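You operate a simulated robot arm through the tools that you are given. There is no shell and no other tool.

You are at the controls of a simulated robot arm. One attempt, no reset.

JOB
Lay a place on the pull-out slide: red napkin, green handled spoon and two sweets in the pink dish.
Fine: pull the slide right out and set them on the green baize; stand the dish under the spout to fill it; the other sweets stay in the dispenser.

It is judged by the outcome, as a careful person would: the job done as asked, and still so three seconds after it is handed in. It fails if anything else is knocked over, pushed out of place, dropped, spilled or broken. Flat cloth is picked up by pressing the open fingertips on it (5 to 10 N) and closing them slowly along it; thin cloth reads only 2 to 8 mm in the jaws.

ROBOT AND FRAMES
A 6-joint arm with a two-finger gripper, fixed in place. Base frame: the origin is on the floor under the middle of its stand, x ahead of it, y to its left, z up; the work surface is at about z = 0.7. Lengths are in m, angles in degrees, forces in N, time in s.
It reaches about 1.298 m from its shoulder. Its first joint turns from -149.0 to 149.0 degrees. Payload 1.57 kg.
The TCP is the grasp point between the finger pads, 0.021 m short of the fingertips. In the tool frame z runs along the fingers and y along their closing line. The gripper opens to 0.07 m; its body begins 0.05 m behind the TCP.
Orientation is told as [roll, pitch, yaw] about the base's x, y, z axes, in that order, counted from this pose: with the fingers straight down and closing along the base's y, the tool's x points along the base's -x, its y along +y and its z along -z.

CONTROLS
- The arm moves only by the tool servo_tool. Its arguments are lists of equal length, an entry for each row: "slide": the shift along the tool's x, y, z in m, a list of three; "turn": the turn, a rotation vector about the tool's x, y, z in degrees, a list of three; "hand": the gripper command, from -1 (fully open) to 1 (shut), values between in proportion. In form: {"slide": [[x, y, z], ...], "turn": [[wx, wy, wz], ...], "hand": [hand, ...]}. A call has 1 to 20 rows; each row shifts and turns the commanded pose from where the row before left it, along the tool's axes as they then stand. Rows are played at 5 a second. More than 0.05 m and 8.6 degrees between two rows, or a gripper value outside its range, and nothing of the call is played. Where a pose cannot be reached the arm comes as near as it can. A force on the tool above 50 N (or 10 N above the force at the start of the call, whichever is more), or a blocked arm, ends the call early, and 0.2 s more pass. Each finger travels about 0.0648 m/s and halts on what it meets, pressing with about 30 N; the grip force reading is that of the motor and also rises with nothing between the fingers. The clock runs only during rows and for 0.2 s after the last one: add rows that do not move to give the fingers time. The reply holds the time, the measured pose of the TCP, the force on the tool along the base axes, the opening and the grip force, in the units named above and with some noise, with the torque about the TCP (base axes, N m) and any sound that the robot's microphone picked up.
- Cameras (640 x 400 px; columns grow to the right, rows downward): "scene" is fixed at [0.2205, -0.6497, 1.427]; the picture's right is [0.82, -0.57, 0.00], its down [-0.24, -0.35, -0.90] and it looks along [0.51, 0.75, -0.43] (base axes); focal length 320 px, centre (320, 200). "wrist" rides on the gripper at [0.079, 0.004, -0.081] in the tool frame; the picture's right is [-0.05, 1.00, 0.00], its down [-0.67, -0.04, -0.75] and it looks along [-0.74, -0.04, 0.67] (tool axes); focal length 256 px, centre (320, 200). There is no depth. A picture from a camera that has moved, and an enlarged one, comes with that camera's place and axes in the base frame and with its lens.
- get_image(camera): a new picture of that camera. The clock stands still meanwhile.
- raise_lower(by): slides the trunk up (or, below 0, down) by that many m; the arm rides with it, the base frame stays. It gives what a move gives, with no picture.
- enlarge(camera, box): a new picture of the part [left, top, right, bottom] of that camera's present view, enlarged. The clock stands still meanwhile.
- job_done(): hands the job in; it is judged then, once.

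Places have to be worked out from the pictures, the camera data and where the tool is seen. Open the gripper and draw the arm clear of the work before you hand the job in, unless the task says otherwise.

The tools are called after "Emit:" as a command line: name --argument value ..., lists and objects as JSON in quotes. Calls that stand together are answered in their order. servo_tool: Moves the arm, as the interface text tells. Its arguments: {"type":"object","properties":{"slide":{"type":"array"},"turn":{"type":"array"},"hand":{"type":"array"}},"required":["slide","turn","hand"]} The other tools are called the same way: raise_lower (by) moves the trunk up or down; get_image (camera) takes a picture; enlarge (camera, box) takes an enlarged picture of a part of a camera's view; job_done () hands the job in.

At the start:

```text
t: 0.0
ee_pos: [0.6419, 0.2931, 1.0346]
orientation: [-0.1, 0.0, 0.0]
contact_force: [-0.7, -0.5, 0.0]
wrist_torque: [-0.02, 0.0, 0.02]
width: 0.07
finger_force: 0.0
trunk travel left (down, up): [-0.716, 0.254]
```

scene: 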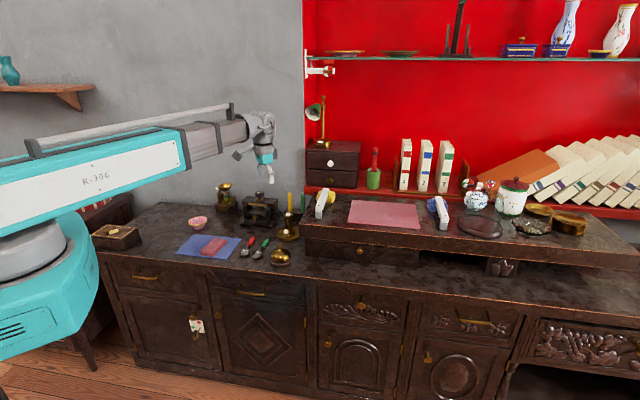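
wrist: 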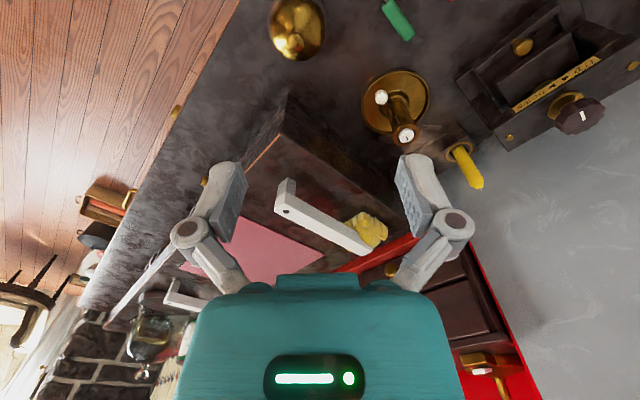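

I start by looking closer at the scene to identify the items: the napkin, spoons, pink dish, dispenser and pull-out slide.

Emit:
enlarge --camera "scene" --box '[160, 170, 320, 270]'

Emit:
enlarge --camera "scene" --box '[80, 170, 240, 270]'

Emit:
enlarge --camera "scene" --box '[90, 250, 330, 400]'

Emit:
enlarge --camera "scene" --box '[300, 170, 640, 382]'

```text
4.00 times, centred on (240, 220) of scene
camera zoom: at [0.2205, -0.6497, 1.427], right [0.82, -0.57, 0.0], down [-0.24, -0.35, -0.9], along [0.51, 0.75, -0.43], focal length 1280 px, centre (640, 120)
```

zoom: 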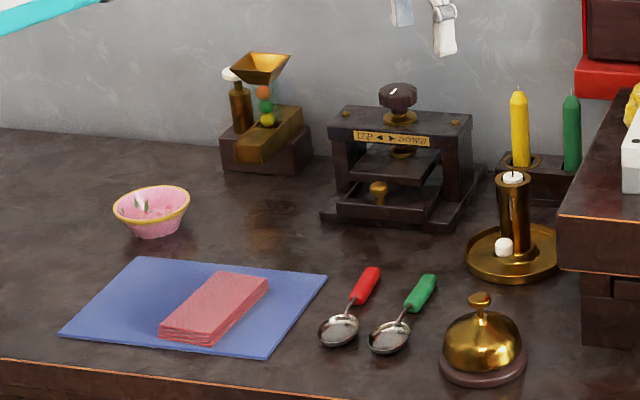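

```text
4.00 times, centred on (160, 220) of scene
camera zoom: at [0.2205, -0.6497, 1.427], right [0.82, -0.57, 0.0], down [-0.24, -0.35, -0.9], along [0.51, 0.75, -0.43], focal length 1280 px, centre (960, 120)
```

zoom: 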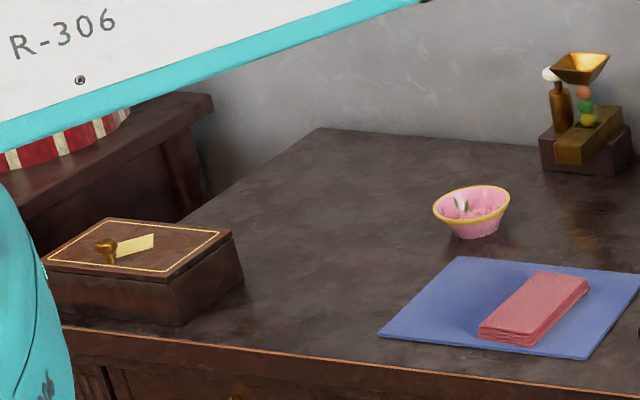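

```text
2.67 times, centred on (210, 325) of scene
camera zoom: at [0.2205, -0.6497, 1.427], right [0.82, -0.57, 0.0], down [-0.24, -0.35, -0.9], along [0.51, 0.75, -0.43], focal length 854 px, centre (613, -133)
```

zoom: 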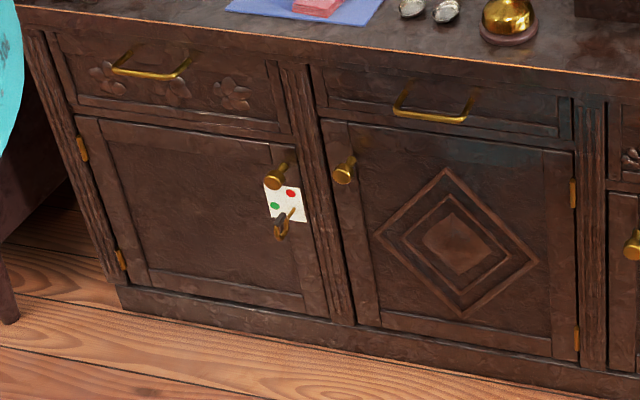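

```text
1.88 times, centred on (470, 276) of scene
camera zoom: at [0.2205, -0.6497, 1.427], right [0.82, -0.57, 0.0], down [-0.24, -0.35, -0.9], along [0.51, 0.75, -0.43], focal length 602 px, centre (38, 57)
```

zoom: 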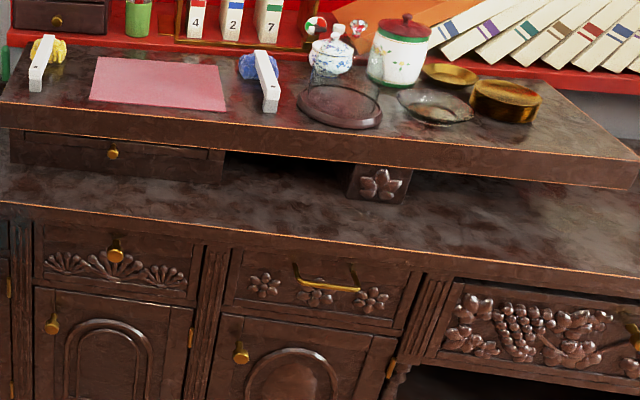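

The counter front appears to run along x+y≈0.82 (45° to the base axes). I'll zoom in on drawer fronts and on the cloths to find the pull-out slide and the right napkin.

Emit:
enlarge --camera "scene" --box '[200, 260, 330, 341]'

Emit:
enlarge --camera "scene" --box '[100, 240, 230, 321]'

Emit:
enlarge --camera "scene" --box '[300, 220, 430, 301]'

Emit:
enlarge --camera "scene" --box '[180, 175, 260, 225]'

Emit:
enlarge --camera "scene" --box '[500, 250, 640, 337]'

```text
4.92 times, centred on (265, 300) of scene
camera zoom: at [0.2205, -0.6497, 1.427], right [0.82, -0.57, 0.0], down [-0.24, -0.35, -0.9], along [0.51, 0.75, -0.43], focal length 1576 px, centre (591, -295)
```

zoom: 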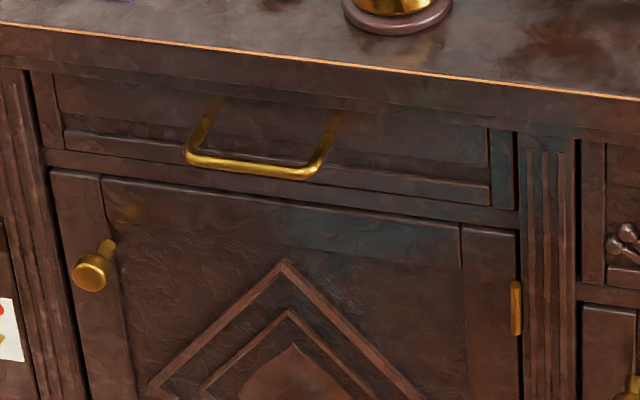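

```text
4.92 times, centred on (165, 280) of scene
camera zoom: at [0.2205, -0.6497, 1.427], right [0.82, -0.57, 0.0], down [-0.24, -0.35, -0.9], along [0.51, 0.75, -0.43], focal length 1576 px, centre (1083, -196)
```

zoom: 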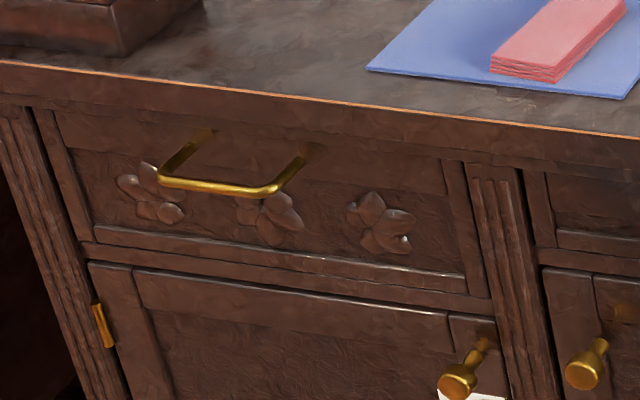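

```text
4.92 times, centred on (365, 260) of scene
camera zoom: at [0.2205, -0.6497, 1.427], right [0.82, -0.57, 0.0], down [-0.24, -0.35, -0.9], along [0.51, 0.75, -0.43], focal length 1576 px, centre (98, -98)
```

zoom: 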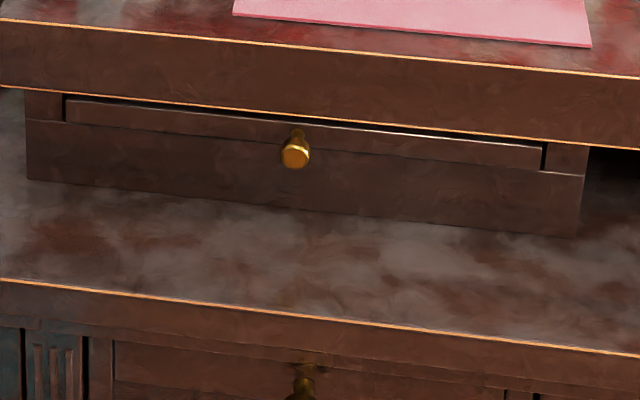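

```text
8.00 times, centred on (220, 200) of scene
camera zoom: at [0.2205, -0.6497, 1.427], right [0.82, -0.57, 0.0], down [-0.24, -0.35, -0.9], along [0.51, 0.75, -0.43], focal length 2561 px, centre (1120, 200)
```

zoom: 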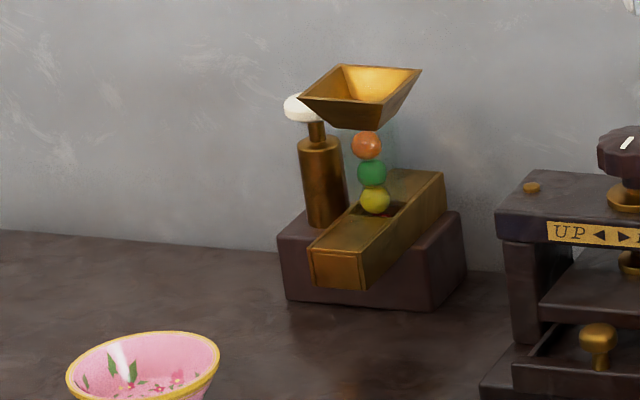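

```text
4.57 times, centred on (570, 294) of scene
camera zoom: at [0.2205, -0.6497, 1.427], right [0.82, -0.57, 0.0], down [-0.24, -0.35, -0.9], along [0.51, 0.75, -0.43], focal length 1463 px, centre (-823, -227)
```

zoom: 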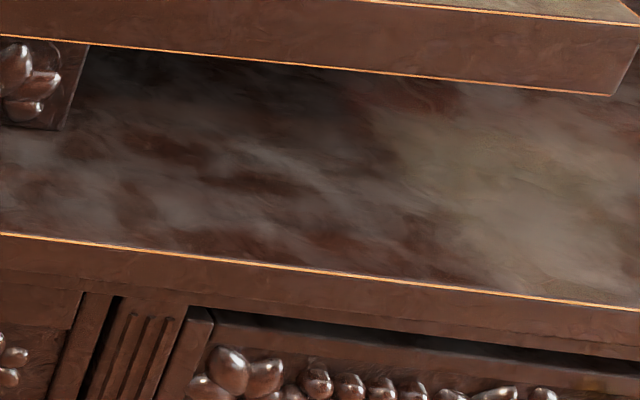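

The thin board with the small brass knob under the raised shelf looks like the pull-out slide (knob near x≈0.88, y≈0.05, z≈0.77). I'll yaw 45° to square up with the counter and move out in front of it to look.

Emit:
servo_tool --slide '[[0, 0, 0], [0, 0, 0], [0, 0, 0], [0, 0, 0], [0, 0, 0], [0, 0, 0], [0.0235, -0.0378, 0.004], [0.0235, -0.0378, 0.004], [0.0235, -0.0378, 0.004], [0.0235, -0.0378, 0.004], [0.0235, -0.0378, 0.004], [0.0235, -0.0378, 0.004], [0.0235, -0.0378, 0.004], [0.0235, -0.0378, 0.004], [0.0235, -0.0378, 0.004], [0, 0, 0]]' --turn '[[0, 0, -7.5], [0, 0, -7.5], [0, 0, -7.5], [0, 0, -7.5], [0, 0, -7.5], [0, 0, -7.5], [0, 0, 0], [0, 0, 0], [0, 0, 0], [0, 0, 0], [0, 0, 0], [0, 0, 0], [0, 0, 0], [0, 0, 0], [0, 0, 0], [0, 0, 0]]' --hand '[-1, -1, -1, -1, -1, -1, -1, -1, -1, -1, -1, -1, -1, -1, -1, -1]'

Emit:
get_image --camera "wrist"

Emit:
get_image --camera "scene"

```text
t: 3.4
ee_pos: [0.7329, -0.1002, 1.0357]
orientation: [0.1, 0.0, 45.1]
contact_force: [-1.7, 0.0, -0.4]
wrist_torque: [-0.03, 0.01, -0.03]
width: 0.0702
finger_force: 0.1
out of reach, approached as far as the arm can: row 7, 8, 9, 10, 11, 12, 13, 14, 15
trunk travel left (down, up): [-0.716, 0.254]
```

```text
taken
camera wrist: at [0.6728, -0.1535, 1.1156], right [-0.67, 0.74, 0.0], down [0.5, 0.45, 0.75], along [0.55, 0.5, -0.67], focal length 256 px, centre (320, 200)
```

wrist: 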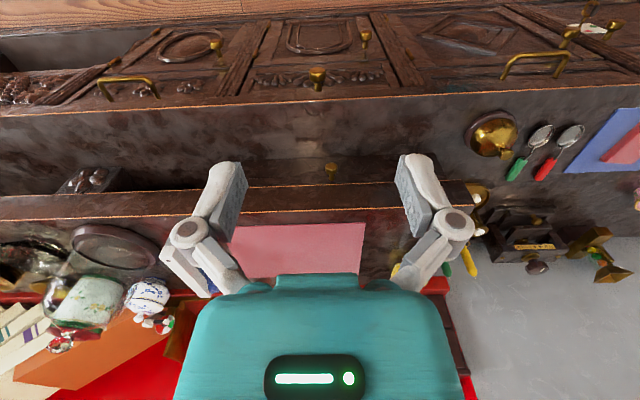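

```text
taken
```

scene: 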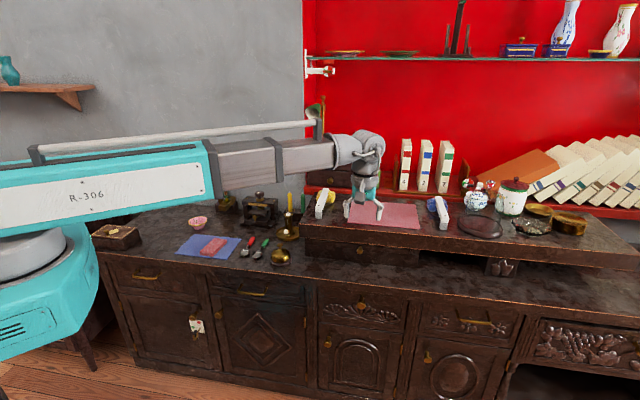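

The knob triangulates to about (0.883, 0.058, 0.771). The arm says it can't get lower with the trunk here, so let me zoom first and then lower the trunk.

Emit:
enlarge --camera "wrist" --box '[240, 130, 420, 242]'

Emit:
enlarge --camera "wrist" --box '[440, 90, 640, 215]'

Emit:
raise_lower --by -0.15

Emit:
get_image --camera "wrist"

```text
3.56 times, centred on (330, 186) of wrist
camera zoom: at [0.6728, -0.1535, 1.1156], right [-0.67, 0.74, 0.0], down [0.5, 0.45, 0.75], along [0.55, 0.5, -0.67], focal length 910 px, centre (284, 250)
```

zoom: 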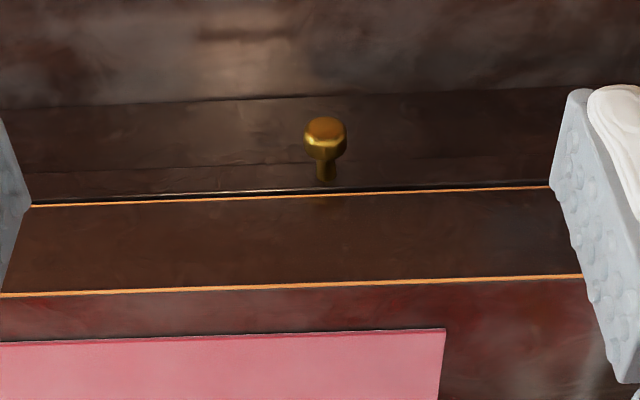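

```text
3.20 times, centred on (540, 152) of wrist
camera zoom: at [0.6728, -0.1535, 1.1156], right [-0.67, 0.74, 0.0], down [0.5, 0.45, 0.75], along [0.55, 0.5, -0.67], focal length 819 px, centre (-384, 352)
```

zoom: 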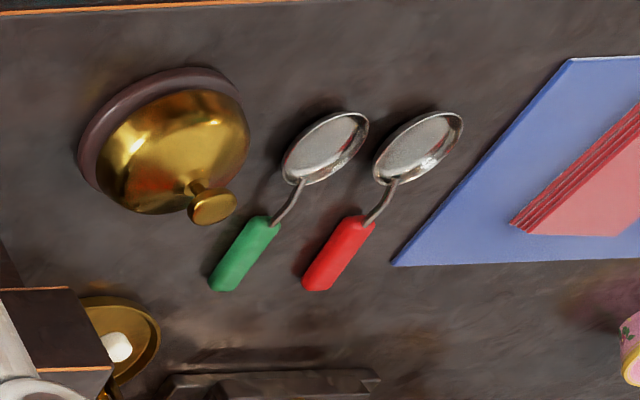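

```text
t: 5.2
ee_pos: [0.7323, -0.1001, 0.8846]
orientation: [0.0, -0.1, 45.0]
contact_force: [-0.7, -0.2, 0.0]
wrist_torque: [0.02, 0.01, -0.01]
width: 0.07
finger_force: 0.0
trunk travel left (down, up): [-0.566, 0.404]
```

```text
taken
camera wrist: at [0.6727, -0.1529, 0.9657], right [-0.67, 0.74, 0.0], down [0.5, 0.45, 0.75], along [0.55, 0.5, -0.67], focal length 256 px, centre (320, 200)
```

wrist: 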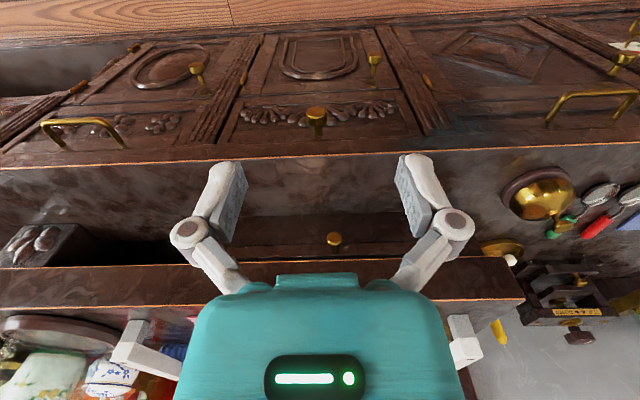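

The knob head sits at about s≈0.58 along the counter, d≈0.67 deep, z≈0.765; shelf lower edge z≈0.795. I'll tilt the fingers forward 45° in the free air in front of the counter, to come at the knob from the front.

Emit:
servo_tool --slide '[[0, 0, 0], [0, 0, 0], [0, 0, 0], [0, 0, 0], [0, 0, 0], [0, 0, 0], [0, 0, 0]]' --turn '[[0, -7.5, 0], [0, -7.5, 0], [0, -7.5, 0], [0, -7.5, 0], [0, -7.5, 0], [0, -7.5, 0], [0, 0, 0]]' --hand '[-1, -1, -1, -1, -1, -1, -1]'

Emit:
get_image --camera "wrist"

Emit:
get_image --camera "scene"

```text
t: 6.8
ee_pos: [0.7318, -0.0987, 0.9401]
orientation: [-0.1, -45.1, 45.1]
contact_force: [-0.5, -0.7, 0.3]
wrist_torque: [0.0, 0.05, 0.04]
width: 0.0701
finger_force: 0.0
out of reach, approached as far as the arm can: row 2, 3, 4, 5, 6
trunk travel left (down, up): [-0.566, 0.404]
```

```text
taken
camera wrist: at [0.6486, -0.1771, 0.9405], right [-0.68, 0.73, 0.04], down [-0.02, -0.07, 1.0], along [0.73, 0.68, 0.06], focal length 256 px, centre (320, 200)
```

wrist: 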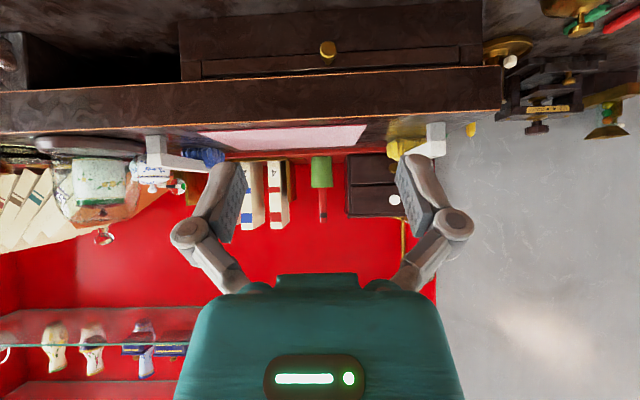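

```text
taken
```

scene: 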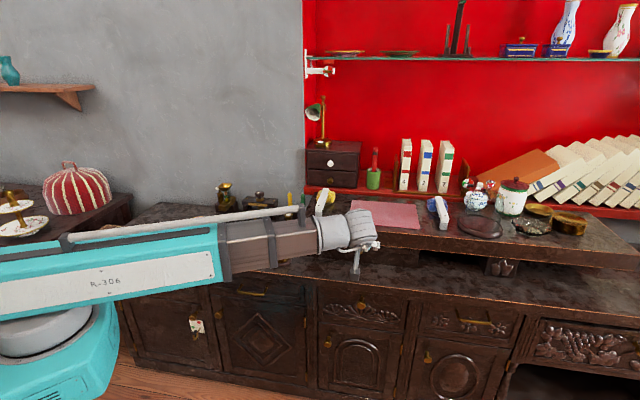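

Tilt achieved but the wrist height limits it (z=0.94); I'll lower the trunk by 0.17 so the fingers come to knob height while still well in front of the counter.

Emit:
raise_lower --by -0.17

Emit:
servo_tool --slide '[[0, 0, 0], [0, 0, 0]]' --turn '[[0, 0, 0], [0, 0, 0]]' --hand '[-1, -1]'

Emit:
get_image --camera "wrist"

```text
t: 8.7
ee_pos: [0.7317, -0.0992, 0.7695]
orientation: [0.0, -45.0, 45.0]
contact_force: [-0.2, 0.3, 0.3]
wrist_torque: [0.03, 0.03, 0.03]
width: 0.07
finger_force: 0.1
trunk travel left (down, up): [-0.396, 0.574]
```

```text
t: 9.3
ee_pos: [0.733, -0.0989, 0.7693]
orientation: [0.1, -45.0, 45.0]
contact_force: [-0.7, -0.3, -1.6]
wrist_torque: [0.0, 0.04, 0.0]
width: 0.07
finger_force: 0.0
trunk travel left (down, up): [-0.396, 0.574]
```

```text
taken
camera wrist: at [0.6486, -0.177, 0.7704], right [-0.68, 0.73, 0.04], down [-0.01, -0.06, 1.0], along [0.73, 0.68, 0.05], focal length 256 px, centre (320, 200)
```

wrist: 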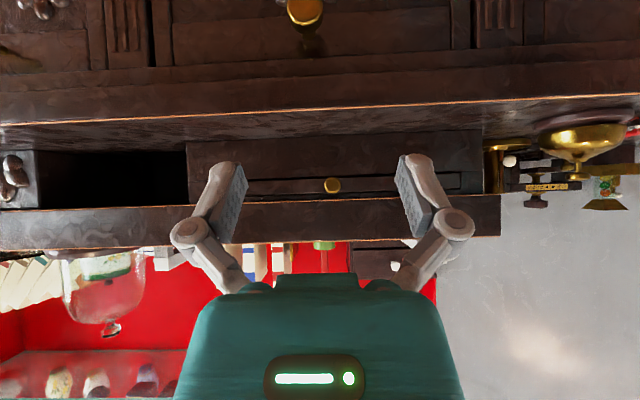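

Knob is seen nearly level with the camera (z≈0.768), about 7 mm to tool +y. I zoom to measure the board face and knob more precisely.

Emit:
enlarge --camera "wrist" --box '[240, 120, 400, 220]'

```text
4.00 times, centred on (320, 170) of wrist
camera zoom: at [0.6486, -0.177, 0.7704], right [-0.68, 0.73, 0.04], down [-0.01, -0.06, 1.0], along [0.73, 0.68, 0.05], focal length 1024 px, centre (320, 320)
```

zoom: 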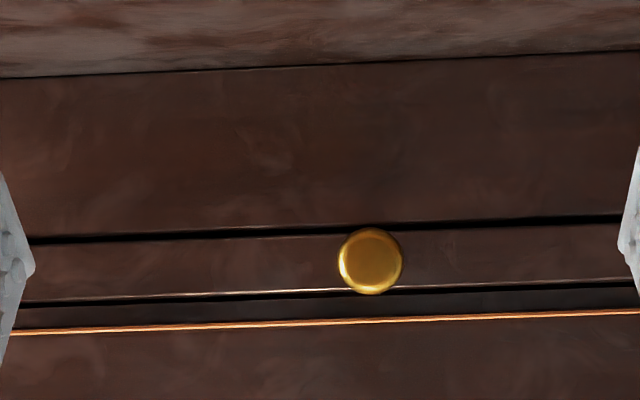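

Board spans roughly z 0.759–0.781, knob ⌀≈21 mm at z≈0.768. Moving forward 0.17 m level toward the knob with fingers open, stopping short.

Emit:
servo_tool --slide '[[-0.03, 0.0019, 0.0302], [-0.03, 0.0019, 0.0302], [-0.03, 0.0019, 0.0302], [-0.03, 0.0019, 0.0302], [0, 0, 0]]' --turn '[[0, 0, 0], [0, 0, 0], [0, 0, 0], [0, 0, 0], [0, 0, 0]]' --hand '[-1, -1, -1, -1, -1]'

Emit:
get_image --camera "wrist"

Emit:
get_image --camera "scene"

```text
t: 10.5
ee_pos: [0.8493, 0.0267, 0.7701]
orientation: [0.1, -45.0, 45.1]
contact_force: [-0.9, 0.0, -0.2]
wrist_torque: [0.01, 0.0, -0.03]
width: 0.07
finger_force: 0.2
trunk travel left (down, up): [-0.396, 0.574]
```

```text
taken
camera wrist: at [0.7648, -0.0506, 0.7703], right [-0.68, 0.73, 0.04], down [-0.01, -0.06, 1.0], along [0.73, 0.68, 0.05], focal length 256 px, centre (320, 200)
```

wrist: 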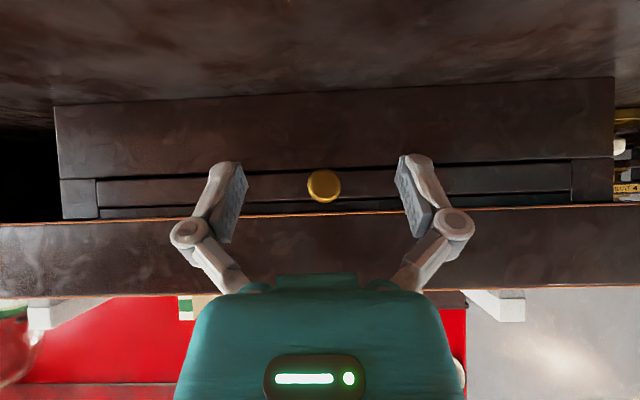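

```text
taken
```

scene: 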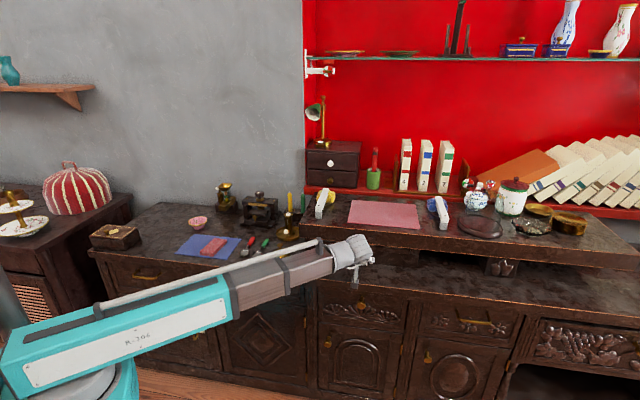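

Knob is centred between the fingers, about 0.04 m further on. Advance 0.042 m and then close on it.

Emit:
servo_tool --slide '[[-0.0097, 0, 0.0101], [-0.0097, 0, 0.0101], [-0.0096, 0, 0.0102], [0, 0, 0]]' --turn '[[0, 0, 0], [0, 0, 0], [0, 0, 0], [0, 0, 0]]' --hand '[-1, -1, -1, -1]'

Emit:
get_image --camera "wrist"

```text
t: 11.5
ee_pos: [0.8771, 0.0558, 0.7688]
orientation: [0.0, -44.9, 45.1]
contact_force: [-0.1, 0.3, -0.3]
wrist_torque: [0.0, 0.03, 0.01]
width: 0.0702
finger_force: 0.2
trunk travel left (down, up): [-0.396, 0.574]
```

```text
taken
camera wrist: at [0.7937, -0.0213, 0.7703], right [-0.68, 0.73, 0.04], down [-0.01, -0.06, 1.0], along [0.73, 0.68, 0.05], focal length 256 px, centre (320, 200)
```

wrist: 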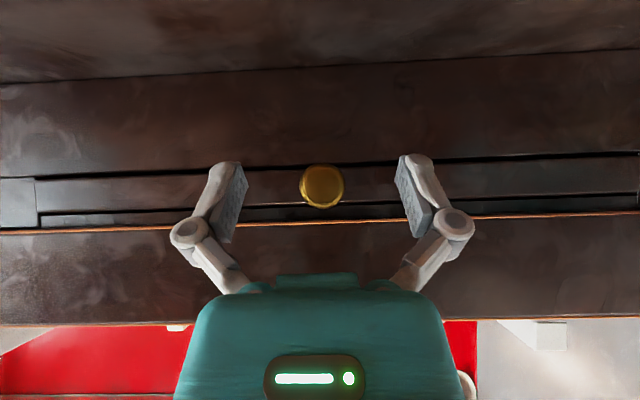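

The knob is right at the TCP in the picture; closing on it.

Emit:
servo_tool --slide '[[0, 0, 0], [0, 0, 0], [0, 0, 0], [0, 0, 0], [0, 0, 0]]' --turn '[[0, 0, 0], [0, 0, 0], [0, 0, 0], [0, 0, 0], [0, 0, 0]]' --hand '[0, 0.5, 1, 1, 1]'

```text
t: 12.7
ee_pos: [0.8766, 0.0571, 0.7701]
orientation: [0.0, -44.9, 45.2]
contact_force: [-5.7, 4.6, -3.0]
wrist_torque: [-0.02, 0.14, 0.11]
width: 0.0204
finger_force: 32.1
trunk travel left (down, up): [-0.396, 0.574]
```

Gripped (20.4 mm, 32 N). Now pulling straight back along −n, in small steps.

Emit:
servo_tool --slide '[[0.0071, 0, -0.0071], [0.0106, 0, -0.0106], [0.0106, 0, -0.0106], [0.0106, 0, -0.0106], [0, 0, 0]]' --turn '[[0, 0, 0], [0, 0, 0], [0, 0, 0], [0, 0, 0], [0, 0, 0]]' --hand '[1, 1, 1, 1, 1]'

Emit:
get_image --camera "wrist"

Emit:
get_image --camera "scene"

```text
t: 13.9
ee_pos: [0.8379, 0.0179, 0.7691]
orientation: [-0.1, -44.9, 45.0]
contact_force: [-7.3, 4.8, -4.7]
wrist_torque: [0.24, -0.24, 0.05]
width: 0.02
finger_force: 32.8
trunk travel left (down, up): [-0.396, 0.574]
```

```text
taken
camera wrist: at [0.754, -0.0601, 0.7704], right [-0.68, 0.73, 0.04], down [-0.01, -0.06, 1.0], along [0.73, 0.68, 0.05], focal length 256 px, centre (320, 200)
```

wrist: 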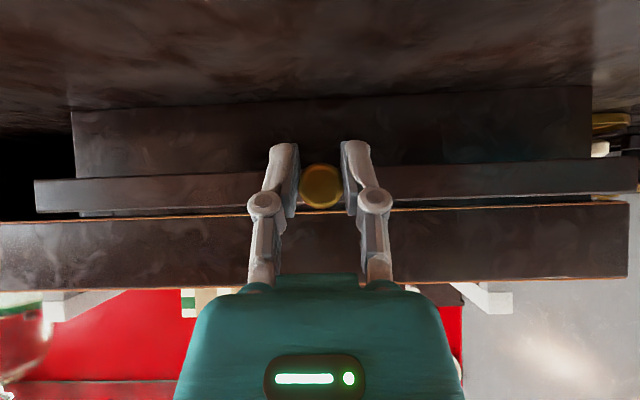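

```text
taken
```

scene: 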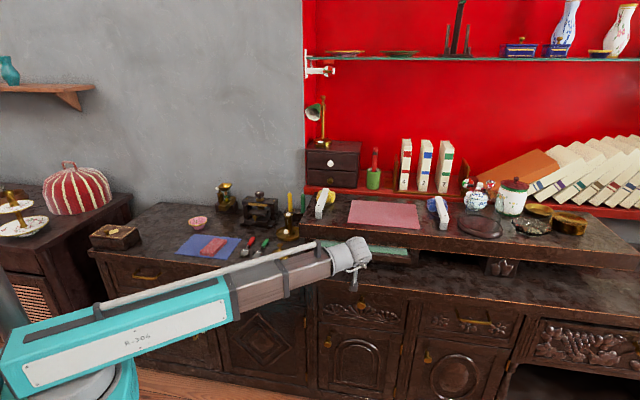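

The slide is moving and green baize shows. I keep pulling, watching for the end stop.

Emit:
servo_tool --slide '[[0.0106, 0, -0.0106], [0.0141, 0, -0.0141], [0.0141, 0, -0.0141], [0.0141, 0, -0.0141], [0.0141, 0, -0.0141], [0, 0, 0]]' --turn '[[0, 0, 0], [0, 0, 0], [0, 0, 0], [0, 0, 0], [0, 0, 0], [0, 0, 0]]' --hand '[1, 1, 1, 1, 1, 1]'

```text
t: 15.3
ee_pos: [0.7698, -0.0493, 0.7694]
orientation: [0.0, -44.9, 45.0]
contact_force: [-6.3, 3.7, -4.9]
wrist_torque: [-0.08, 0.01, -0.01]
width: 0.0201
finger_force: 32.0
trunk travel left (down, up): [-0.396, 0.574]
```

Emit:
servo_tool --slide '[[0.0106, 0, -0.0106], [0.0106, 0, -0.0106], [0.0106, 0, -0.0106], [0.0106, 0, -0.0106], [0, 0, 0]]' --turn '[[0, 0, 0], [0, 0, 0], [0, 0, 0], [0, 0, 0], [0, 0, 0]]' --hand '[1, 1, 1, 1, 1]'

Emit:
get_image --camera "scene"

Emit:
get_image --camera "wrist"

```text
t: 16.5
ee_pos: [0.7286, -0.0911, 0.769]
orientation: [0.0, -44.9, 45.0]
contact_force: [-6.0, 5.3, -5.6]
wrist_torque: [0.44, -0.41, 0.04]
width: 0.0202
finger_force: 31.9
trunk travel left (down, up): [-0.396, 0.574]
```

```text
taken
```

scene: 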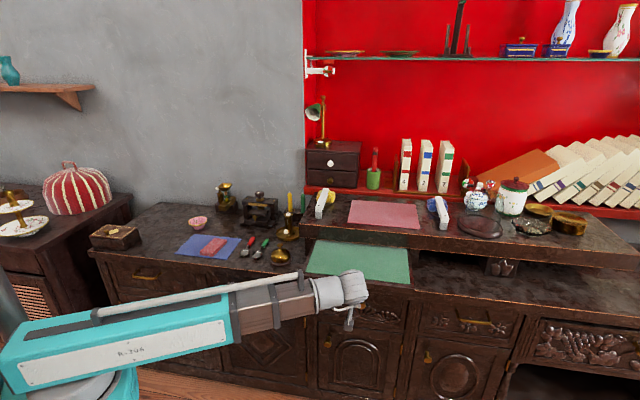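

```text
taken
camera wrist: at [0.6447, -0.1694, 0.7704], right [-0.68, 0.73, 0.04], down [-0.01, -0.06, 1.0], along [0.73, 0.68, 0.05], focal length 256 px, centre (320, 200)
```

wrist: 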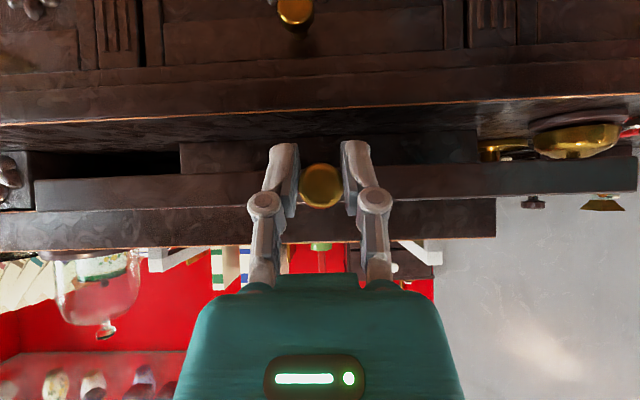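

Out by about 0.21 m with no stop yet; continue pulling gently.

Emit:
servo_tool --slide '[[0.0071, 0, -0.0071], [0.0071, 0, -0.0071], [0.0071, 0, -0.0071], [0.0071, 0, -0.0071], [0.0071, 0, -0.0071], [0.0071, 0, -0.0071], [0, 0, 0]]' --turn '[[0, 0, 0], [0, 0, 0], [0, 0, 0], [0, 0, 0], [0, 0, 0], [0, 0, 0], [0, 0, 0]]' --hand '[1, 1, 1, 1, 1, 1, 1]'

```text
t: 18.1
ee_pos: [0.6867, -0.1351, 0.7696]
orientation: [0.0, -44.9, 45.0]
contact_force: [0.3, 1.2, -0.9]
wrist_torque: [0.0, -0.01, -0.01]
width: 0.0
finger_force: 29.0
trunk travel left (down, up): [-0.396, 0.574]
```

The fingers slipped off (width 0) — presumably the end stop was met. Look at the scene and wrist.

Emit:
get_image --camera "scene"

Emit:
get_image --camera "wrist"

```text
taken
```

scene: 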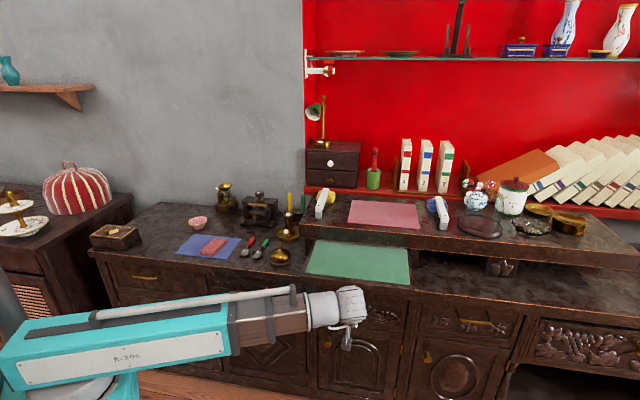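

```text
taken
camera wrist: at [0.6023, -0.2126, 0.7704], right [-0.68, 0.73, 0.04], down [-0.01, -0.06, 1.0], along [0.73, 0.68, 0.05], focal length 256 px, centre (320, 200)
```

wrist: 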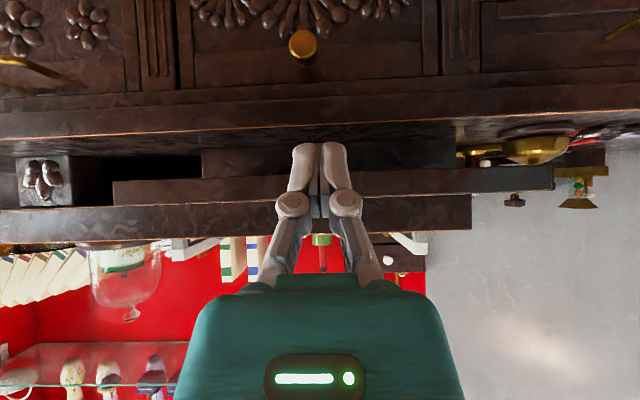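

Emit:
enlarge --camera "scene" --box '[280, 210, 440, 310]'

Emit:
servo_tool --slide '[[0, 0, 0], [0, 0, 0], [0, 0, 0]]' --turn '[[0, 0, 0], [0, 0, 0], [0, 0, 0]]' --hand '[-1, -1, -1]'

Emit:
get_image --camera "wrist"

```text
4.00 times, centred on (360, 260) of scene
camera zoom: at [0.2205, -0.6497, 1.427], right [0.82, -0.57, 0.0], down [-0.24, -0.35, -0.9], along [0.51, 0.75, -0.43], focal length 1280 px, centre (160, -40)
```

zoom: 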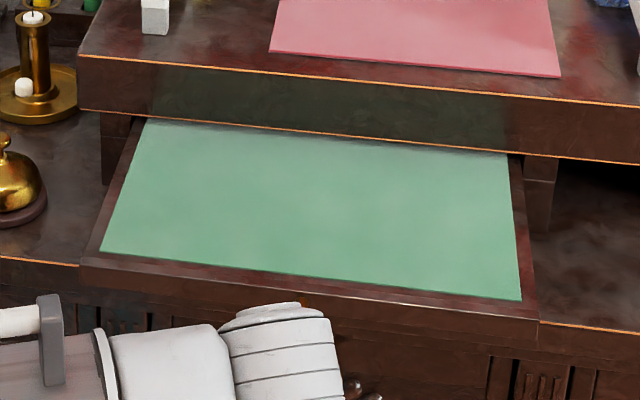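

```text
t: 18.9
ee_pos: [0.6871, -0.1345, 0.7703]
orientation: [-0.1, -44.9, 45.0]
contact_force: [-0.6, -0.4, 0.6]
wrist_torque: [0.02, 0.0, -0.04]
width: 0.0696
finger_force: 0.1
trunk travel left (down, up): [-0.396, 0.574]
```

```text
taken
camera wrist: at [0.6024, -0.2126, 0.7704], right [-0.68, 0.73, 0.04], down [-0.01, -0.06, 1.0], along [0.73, 0.68, 0.05], focal length 256 px, centre (320, 200)
```

wrist: 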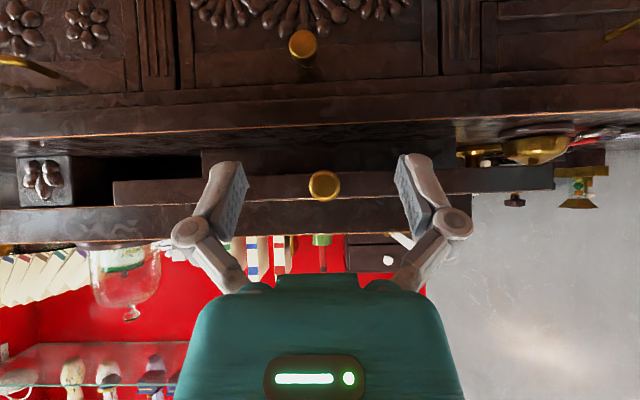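

The knob is now at d≈0.44 (≈0.22 m out). I'll regrasp and tug once more to verify the stop.

Emit:
servo_tool --slide '[[-0.0187, 0.0003, 0.0187], [-0.0187, 0.0003, 0.0187], [0, 0, 0], [0, 0, 0], [0, 0, 0], [0, 0, 0], [0, 0, 0]]' --turn '[[0, 0, 0], [0, 0, 0], [0, 0, 0], [0, 0, 0], [0, 0, 0], [0, 0, 0], [0, 0, 0]]' --hand '[-1, -1, -1, 0, 1, 1, 1]'

Emit:
servo_tool --slide '[[0.0035, 0, -0.0035], [0.0035, 0, -0.0035], [0, 0, 0]]' --turn '[[0, 0, 0], [0, 0, 0], [0, 0, 0]]' --hand '[1, 1, 1]'

Emit:
get_image --camera "wrist"

```text
t: 20.5
ee_pos: [0.7228, -0.0972, 0.7708]
orientation: [-0.2, -45.0, 45.0]
contact_force: [6.5, -6.8, 3.3]
wrist_torque: [-0.1, -0.04, -0.11]
width: 0.0199
finger_force: 32.1
trunk travel left (down, up): [-0.396, 0.574]
```

```text
t: 21.3
ee_pos: [0.7138, -0.1054, 0.7698]
orientation: [0.0, -45.0, 45.1]
contact_force: [0.3, -0.3, -0.6]
wrist_torque: [-0.03, -0.03, 0.0]
width: 0.0001
finger_force: 28.4
trunk travel left (down, up): [-0.396, 0.574]
```

```text
taken
camera wrist: at [0.6314, -0.1816, 0.7705], right [-0.68, 0.73, 0.04], down [-0.01, -0.06, 1.0], along [0.73, 0.68, 0.05], focal length 256 px, centre (320, 200)
```

wrist: 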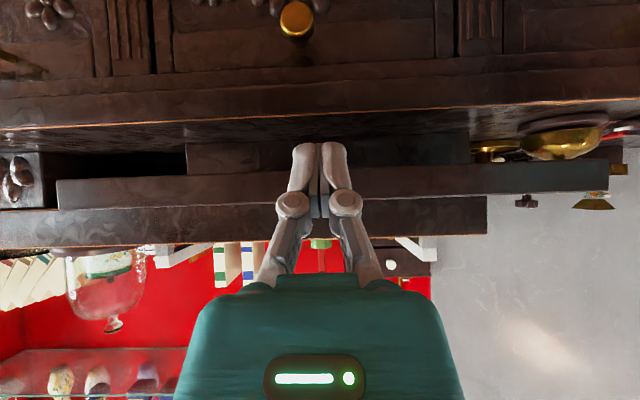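

It slipped again with no board movement (face still d≈0.478), suggesting a firm stop. One deeper grip with a tiny pull to read the force.

Emit:
servo_tool --slide '[[0, 0, 0], [0, 0, 0], [0, 0, 0]]' --turn '[[0, 0, 0], [0, 0, 0], [0, 0, 0]]' --hand '[-1, -1, -1]'

Emit:
servo_tool --slide '[[-0.0071, 0.0005, 0.0071], [-0.0071, 0.0005, 0.0071], [0, 0, 0], [0, 0, 0], [0, 0, 0], [0, 0, 0], [0, 0, 0]]' --turn '[[0, 0, 0], [0, 0, 0], [0, 0, 0], [0, 0, 0], [0, 0, 0], [0, 0, 0], [0, 0, 0]]' --hand '[-1, -1, -1, 0, 1, 1, 1]'

Emit:
servo_tool --slide '[[0.0028, 0, -0.0028], [0, 0, 0]]' --turn '[[0, 0, 0], [0, 0, 0]]' --hand '[1, 1]'

```text
t: 22.1
ee_pos: [0.7152, -0.1032, 0.7699]
orientation: [0.0, -45.0, 45.0]
contact_force: [0.2, 0.9, 0.3]
wrist_torque: [-0.02, 0.01, 0.02]
width: 0.0696
finger_force: 0.0
trunk travel left (down, up): [-0.396, 0.574]
```

```text
t: 23.7
ee_pos: [0.7301, -0.09, 0.77]
orientation: [-0.1, -44.8, 45.1]
contact_force: [5.6, -6.3, 5.2]
wrist_torque: [-0.03, 0.02, -0.1]
width: 0.0208
finger_force: 32.0
trunk travel left (down, up): [-0.396, 0.574]
```

```text
t: 24.3
ee_pos: [0.7288, -0.0907, 0.7698]
orientation: [0.0, -45.2, 45.1]
contact_force: [26.0, 9.1, 10.6]
wrist_torque: [0.1, -0.11, -0.07]
width: 0.0211
finger_force: 31.7
trunk travel left (down, up): [-0.396, 0.574]
```

Force rose to ~25 N against the tug with no movement: the slide is right out at its stop. I relax the pull, open, and back away.

Emit:
servo_tool --slide '[[-0.0021, 0, 0.0021], [0, 0, 0], [0, 0, 0], [0, 0, 0], [0.0141, 0, -0.0141], [0.0212, 0, -0.0212], [0.0212, 0, -0.0212], [0, 0, 0]]' --turn '[[0, 0, 0], [0, 0, 0], [0, 0, 0], [0, 0, 0], [0, 0, 0], [0, 0, 0], [0, 0, 0], [0, 0, 0]]' --hand '[1, -1, -1, -1, -1, -1, -1, -1]'

Emit:
get_image --camera "wrist"

```text
t: 26.1
ee_pos: [0.6729, -0.1458, 0.7688]
orientation: [0.0, -45.0, 45.1]
contact_force: [0.0, -0.4, -0.2]
wrist_torque: [0.01, 0.0, 0.02]
width: 0.07
finger_force: 0.1
trunk travel left (down, up): [-0.396, 0.574]
```

```text
taken
camera wrist: at [0.5889, -0.224, 0.7704], right [-0.68, 0.73, 0.04], down [-0.01, -0.06, 1.0], along [0.73, 0.68, 0.05], focal length 256 px, centre (320, 200)
```

wrist: 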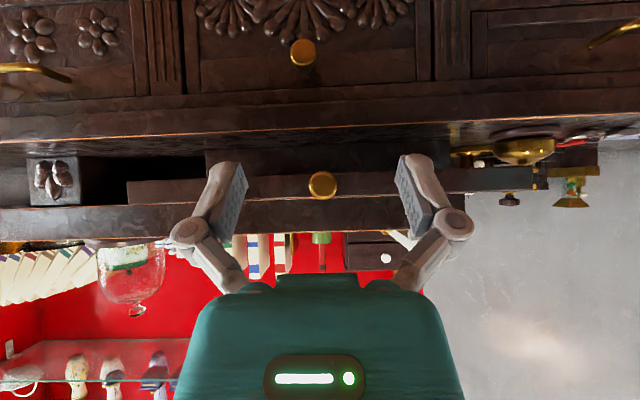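

Retreated cleanly. Now raise the trunk, straighten the fingers down, and move left to get a close look at the dispenser, dish and napkins.

Emit:
raise_lower --by 0.25

Emit:
servo_tool --slide '[[0, 0, 0], [0, 0, 0], [0, 0, 0], [0, 0, 0], [0, 0, 0], [0, 0, 0], [0, 0, 0]]' --turn '[[0, 7.5, 0], [0, 7.5, 0], [0, 7.5, 0], [0, 7.5, 0], [0, 7.5, 0], [0, 7.5, 0], [0, 0, 0]]' --hand '[-1, -1, -1, -1, -1, -1, -1]'

Emit:
servo_tool --slide '[[-0.02044, 0.04141, 0], [-0.02044, 0.04141, 0], [-0.02044, 0.04141, 0], [-0.02044, 0.04141, 0], [-0.02044, 0.04141, 0], [-0.02044, 0.04141, 0], [-0.02044, 0.04141, 0], [-0.02044, 0.04141, 0], [-0.02044, 0.04141, 0], [-0.02044, 0.04141, 0], [-0.02044, 0.04141, 0], [-0.02044, 0.04141, 0], [-0.02044, 0.04141, 0], [-0.02044, 0.04141, 0], [-0.02044, 0.04141, 0], [-0.02044, 0.04141, 0], [0, 0, 0]]' --turn '[[0, 0, 0], [0, 0, 0], [0, 0, 0], [0, 0, 0], [0, 0, 0], [0, 0, 0], [0, 0, 0], [0, 0, 0], [0, 0, 0], [0, 0, 0], [0, 0, 0], [0, 0, 0], [0, 0, 0], [0, 0, 0], [0, 0, 0], [0, 0, 0], [0, 0, 0]]' --hand '[-1, -1, -1, -1, -1, -1, -1, -1, -1, -1, -1, -1, -1, -1, -1, -1, -1]'

Emit:
get_image --camera "wrist"

Emit:
get_image --camera "scene"

```text
t: 28.6
ee_pos: [0.6736, -0.1468, 1.0183]
orientation: [0.0, -44.9, 45.1]
contact_force: [0.0, -0.6, -0.4]
wrist_torque: [-0.02, -0.01, -0.01]
width: 0.0702
finger_force: 0.1
trunk travel left (down, up): [-0.646, 0.324]
```

```text
t: 30.2
ee_pos: [0.672, -0.1469, 0.9639]
orientation: [0.0, 0.1, 45.0]
contact_force: [0.4, -0.3, -0.1]
wrist_torque: [-0.02, -0.01, -0.02]
width: 0.0698
finger_force: 0.0
out of reach, approached as far as the arm can: row 1, 2, 3, 4, 5
trunk travel left (down, up): [-0.646, 0.324]
```

```text
t: 33.9
ee_pos: [0.4337, 0.5524, 0.966]
orientation: [0.0, -0.1, 44.9]
contact_force: [-1.0, 0.1, 0.2]
wrist_torque: [0.0, -0.03, 0.01]
width: 0.07
finger_force: 0.0
trunk travel left (down, up): [-0.646, 0.324]
```

```text
taken
camera wrist: at [0.3744, 0.4998, 1.0457], right [-0.67, 0.74, 0.0], down [0.5, 0.45, 0.74], along [0.55, 0.5, -0.67], focal length 256 px, centre (320, 200)
```

wrist: 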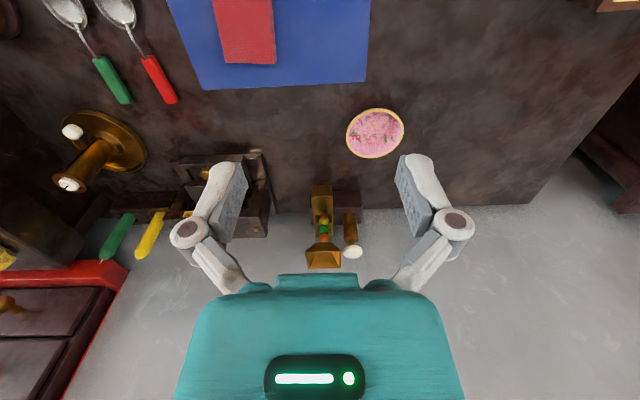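

```text
taken
```

scene: 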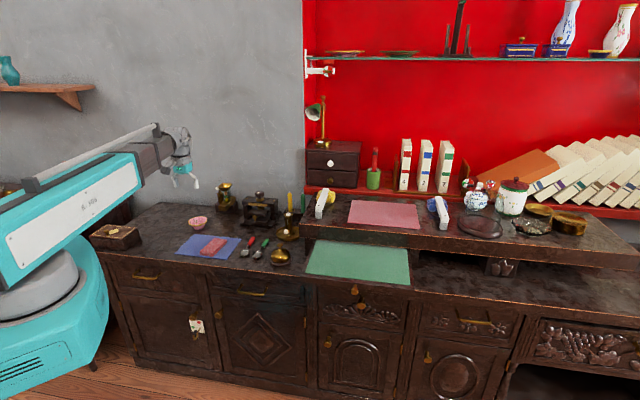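

The arm evidently holds its wrist height and vertical motion comes only from the trunk — noted. Now zoom in on the dispenser, dish and napkin from here.

Emit:
enlarge --camera "wrist" --box '[280, 90, 440, 280]'

Emit:
enlarge --camera "wrist" --box '[300, 170, 380, 280]'

Emit:
enlarge --camera "wrist" --box '[150, 0, 390, 110]'

Emit:
enlarge --camera "wrist" --box '[30, 0, 200, 120]'

```text
2.11 times, centred on (360, 185) of wrist
camera zoom: at [0.3744, 0.4998, 1.0457], right [-0.67, 0.74, 0.0], down [0.5, 0.45, 0.74], along [0.55, 0.5, -0.67], focal length 539 px, centre (236, 232)
```

zoom: 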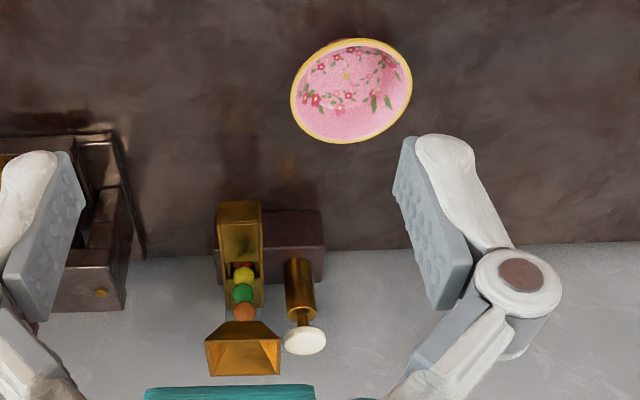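

```text
3.64 times, centred on (340, 225) of wrist
camera zoom: at [0.3744, 0.4998, 1.0457], right [-0.67, 0.74, 0.0], down [0.5, 0.45, 0.74], along [0.55, 0.5, -0.67], focal length 931 px, centre (247, 109)
```

zoom: 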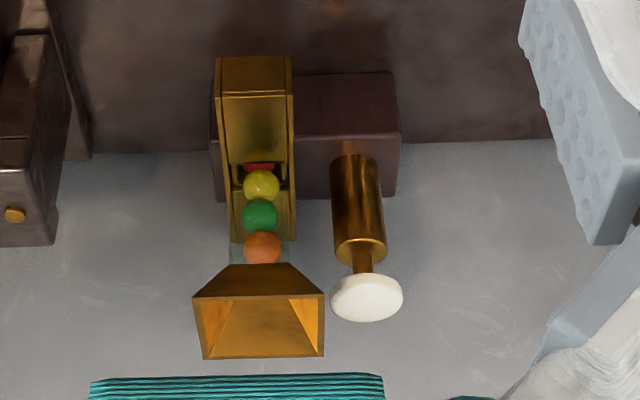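

```text
2.67 times, centred on (270, 55) of wrist
camera zoom: at [0.3744, 0.4998, 1.0457], right [-0.67, 0.74, 0.0], down [0.5, 0.45, 0.74], along [0.55, 0.5, -0.67], focal length 683 px, centre (453, 587)
```

zoom: 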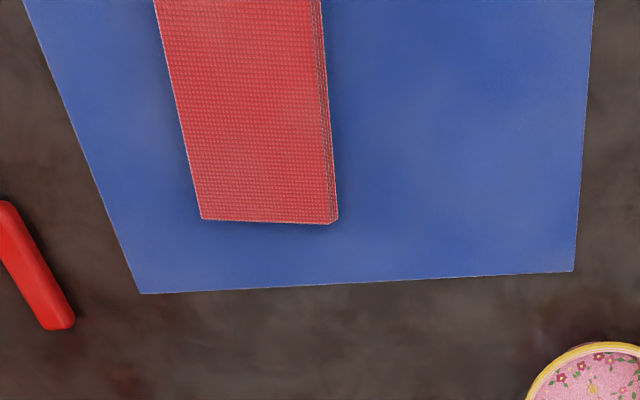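

```text
3.33 times, centred on (115, 60) of wrist
camera zoom: at [0.3744, 0.4998, 1.0457], right [-0.67, 0.74, 0.0], down [0.5, 0.45, 0.74], along [0.55, 0.5, -0.67], focal length 853 px, centre (1003, 667)
```

zoom: 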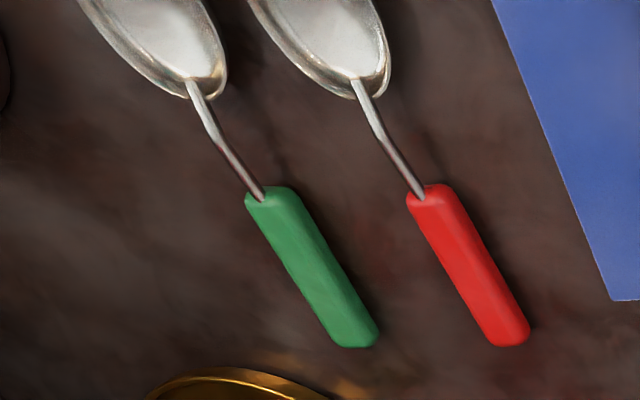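

The red napkin lies folded on a separate flat blue cloth; the dispenser has a trough running to the front, a stack of sweets in a tube with hopper, and a white-capped plunger at its left. I'll tilt the camera level and lower to view the dispenser from the front.

Emit:
servo_tool --slide '[[0, 0, 0], [0, 0, 0], [0, 0, 0], [0, 0, 0], [0, 0, 0], [0, 0, 0], [0, 0, 0]]' --turn '[[0, -7.5, 0], [0, -7.5, 0], [0, -7.5, 0], [0, -7.5, 0], [0, -7.5, 0], [0, -7.5, 0], [0, 0, 0]]' --hand '[-1, -1, -1, -1, -1, -1, -1]'

Emit:
get_image --camera "wrist"

Emit:
raise_lower --by -0.18

Emit:
get_image --camera "wrist"

```text
t: 35.5
ee_pos: [0.4353, 0.5529, 1.019]
orientation: [-0.1, -45.1, 45.1]
contact_force: [-0.1, -0.2, -0.3]
wrist_torque: [0.0, 0.0, 0.02]
width: 0.0699
finger_force: 0.1
out of reach, approached as far as the arm can: row 2, 3, 4, 5, 6
trunk travel left (down, up): [-0.646, 0.324]
```

```text
taken
camera wrist: at [0.3511, 0.4755, 1.0205], right [-0.68, 0.73, 0.04], down [-0.02, -0.06, 1.0], along [0.73, 0.68, 0.06], focal length 256 px, centre (320, 200)
```

wrist: 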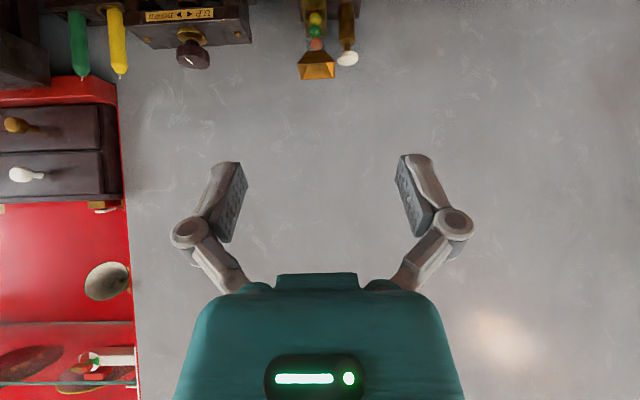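

```text
t: 37.5
ee_pos: [0.4344, 0.5524, 0.8399]
orientation: [0.0, -45.0, 45.2]
contact_force: [0.7, 1.1, -0.2]
wrist_torque: [0.01, 0.02, 0.0]
width: 0.0696
finger_force: 0.2
trunk travel left (down, up): [-0.466, 0.504]
```

```text
taken
camera wrist: at [0.351, 0.4754, 0.8404], right [-0.68, 0.73, 0.04], down [-0.01, -0.06, 1.0], along [0.73, 0.68, 0.05], focal length 256 px, centre (320, 200)
```

wrist: 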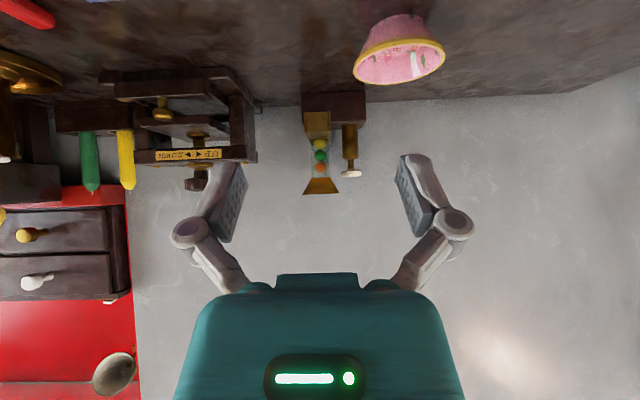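

Emit:
enlarge --camera "wrist" --box '[280, 80, 400, 205]'

Emit:
enlarge --camera "wrist" --box '[300, 0, 480, 112]'

```text
3.20 times, centred on (340, 142) of wrist
camera zoom: at [0.351, 0.4754, 0.8404], right [-0.68, 0.73, 0.04], down [-0.01, -0.06, 1.0], along [0.73, 0.68, 0.05], focal length 819 px, centre (256, 384)
```

zoom: 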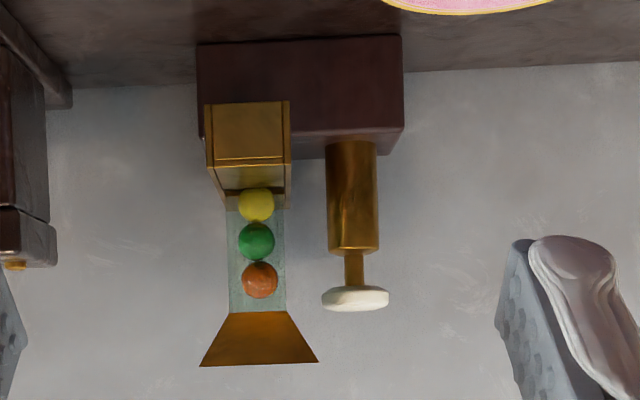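

```text
3.56 times, centred on (390, 56) of wrist
camera zoom: at [0.351, 0.4754, 0.8404], right [-0.68, 0.73, 0.04], down [-0.01, -0.06, 1.0], along [0.73, 0.68, 0.05], focal length 910 px, centre (71, 712)
```

zoom: 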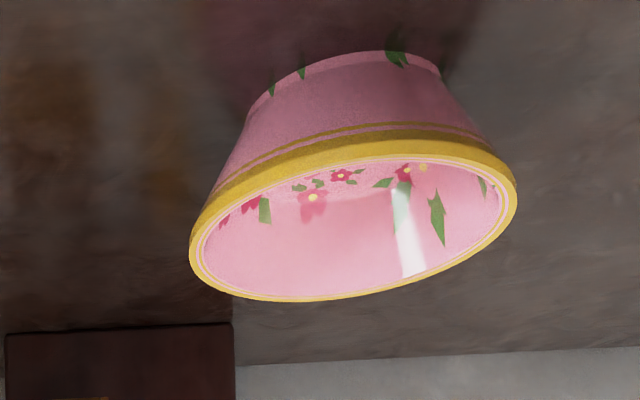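

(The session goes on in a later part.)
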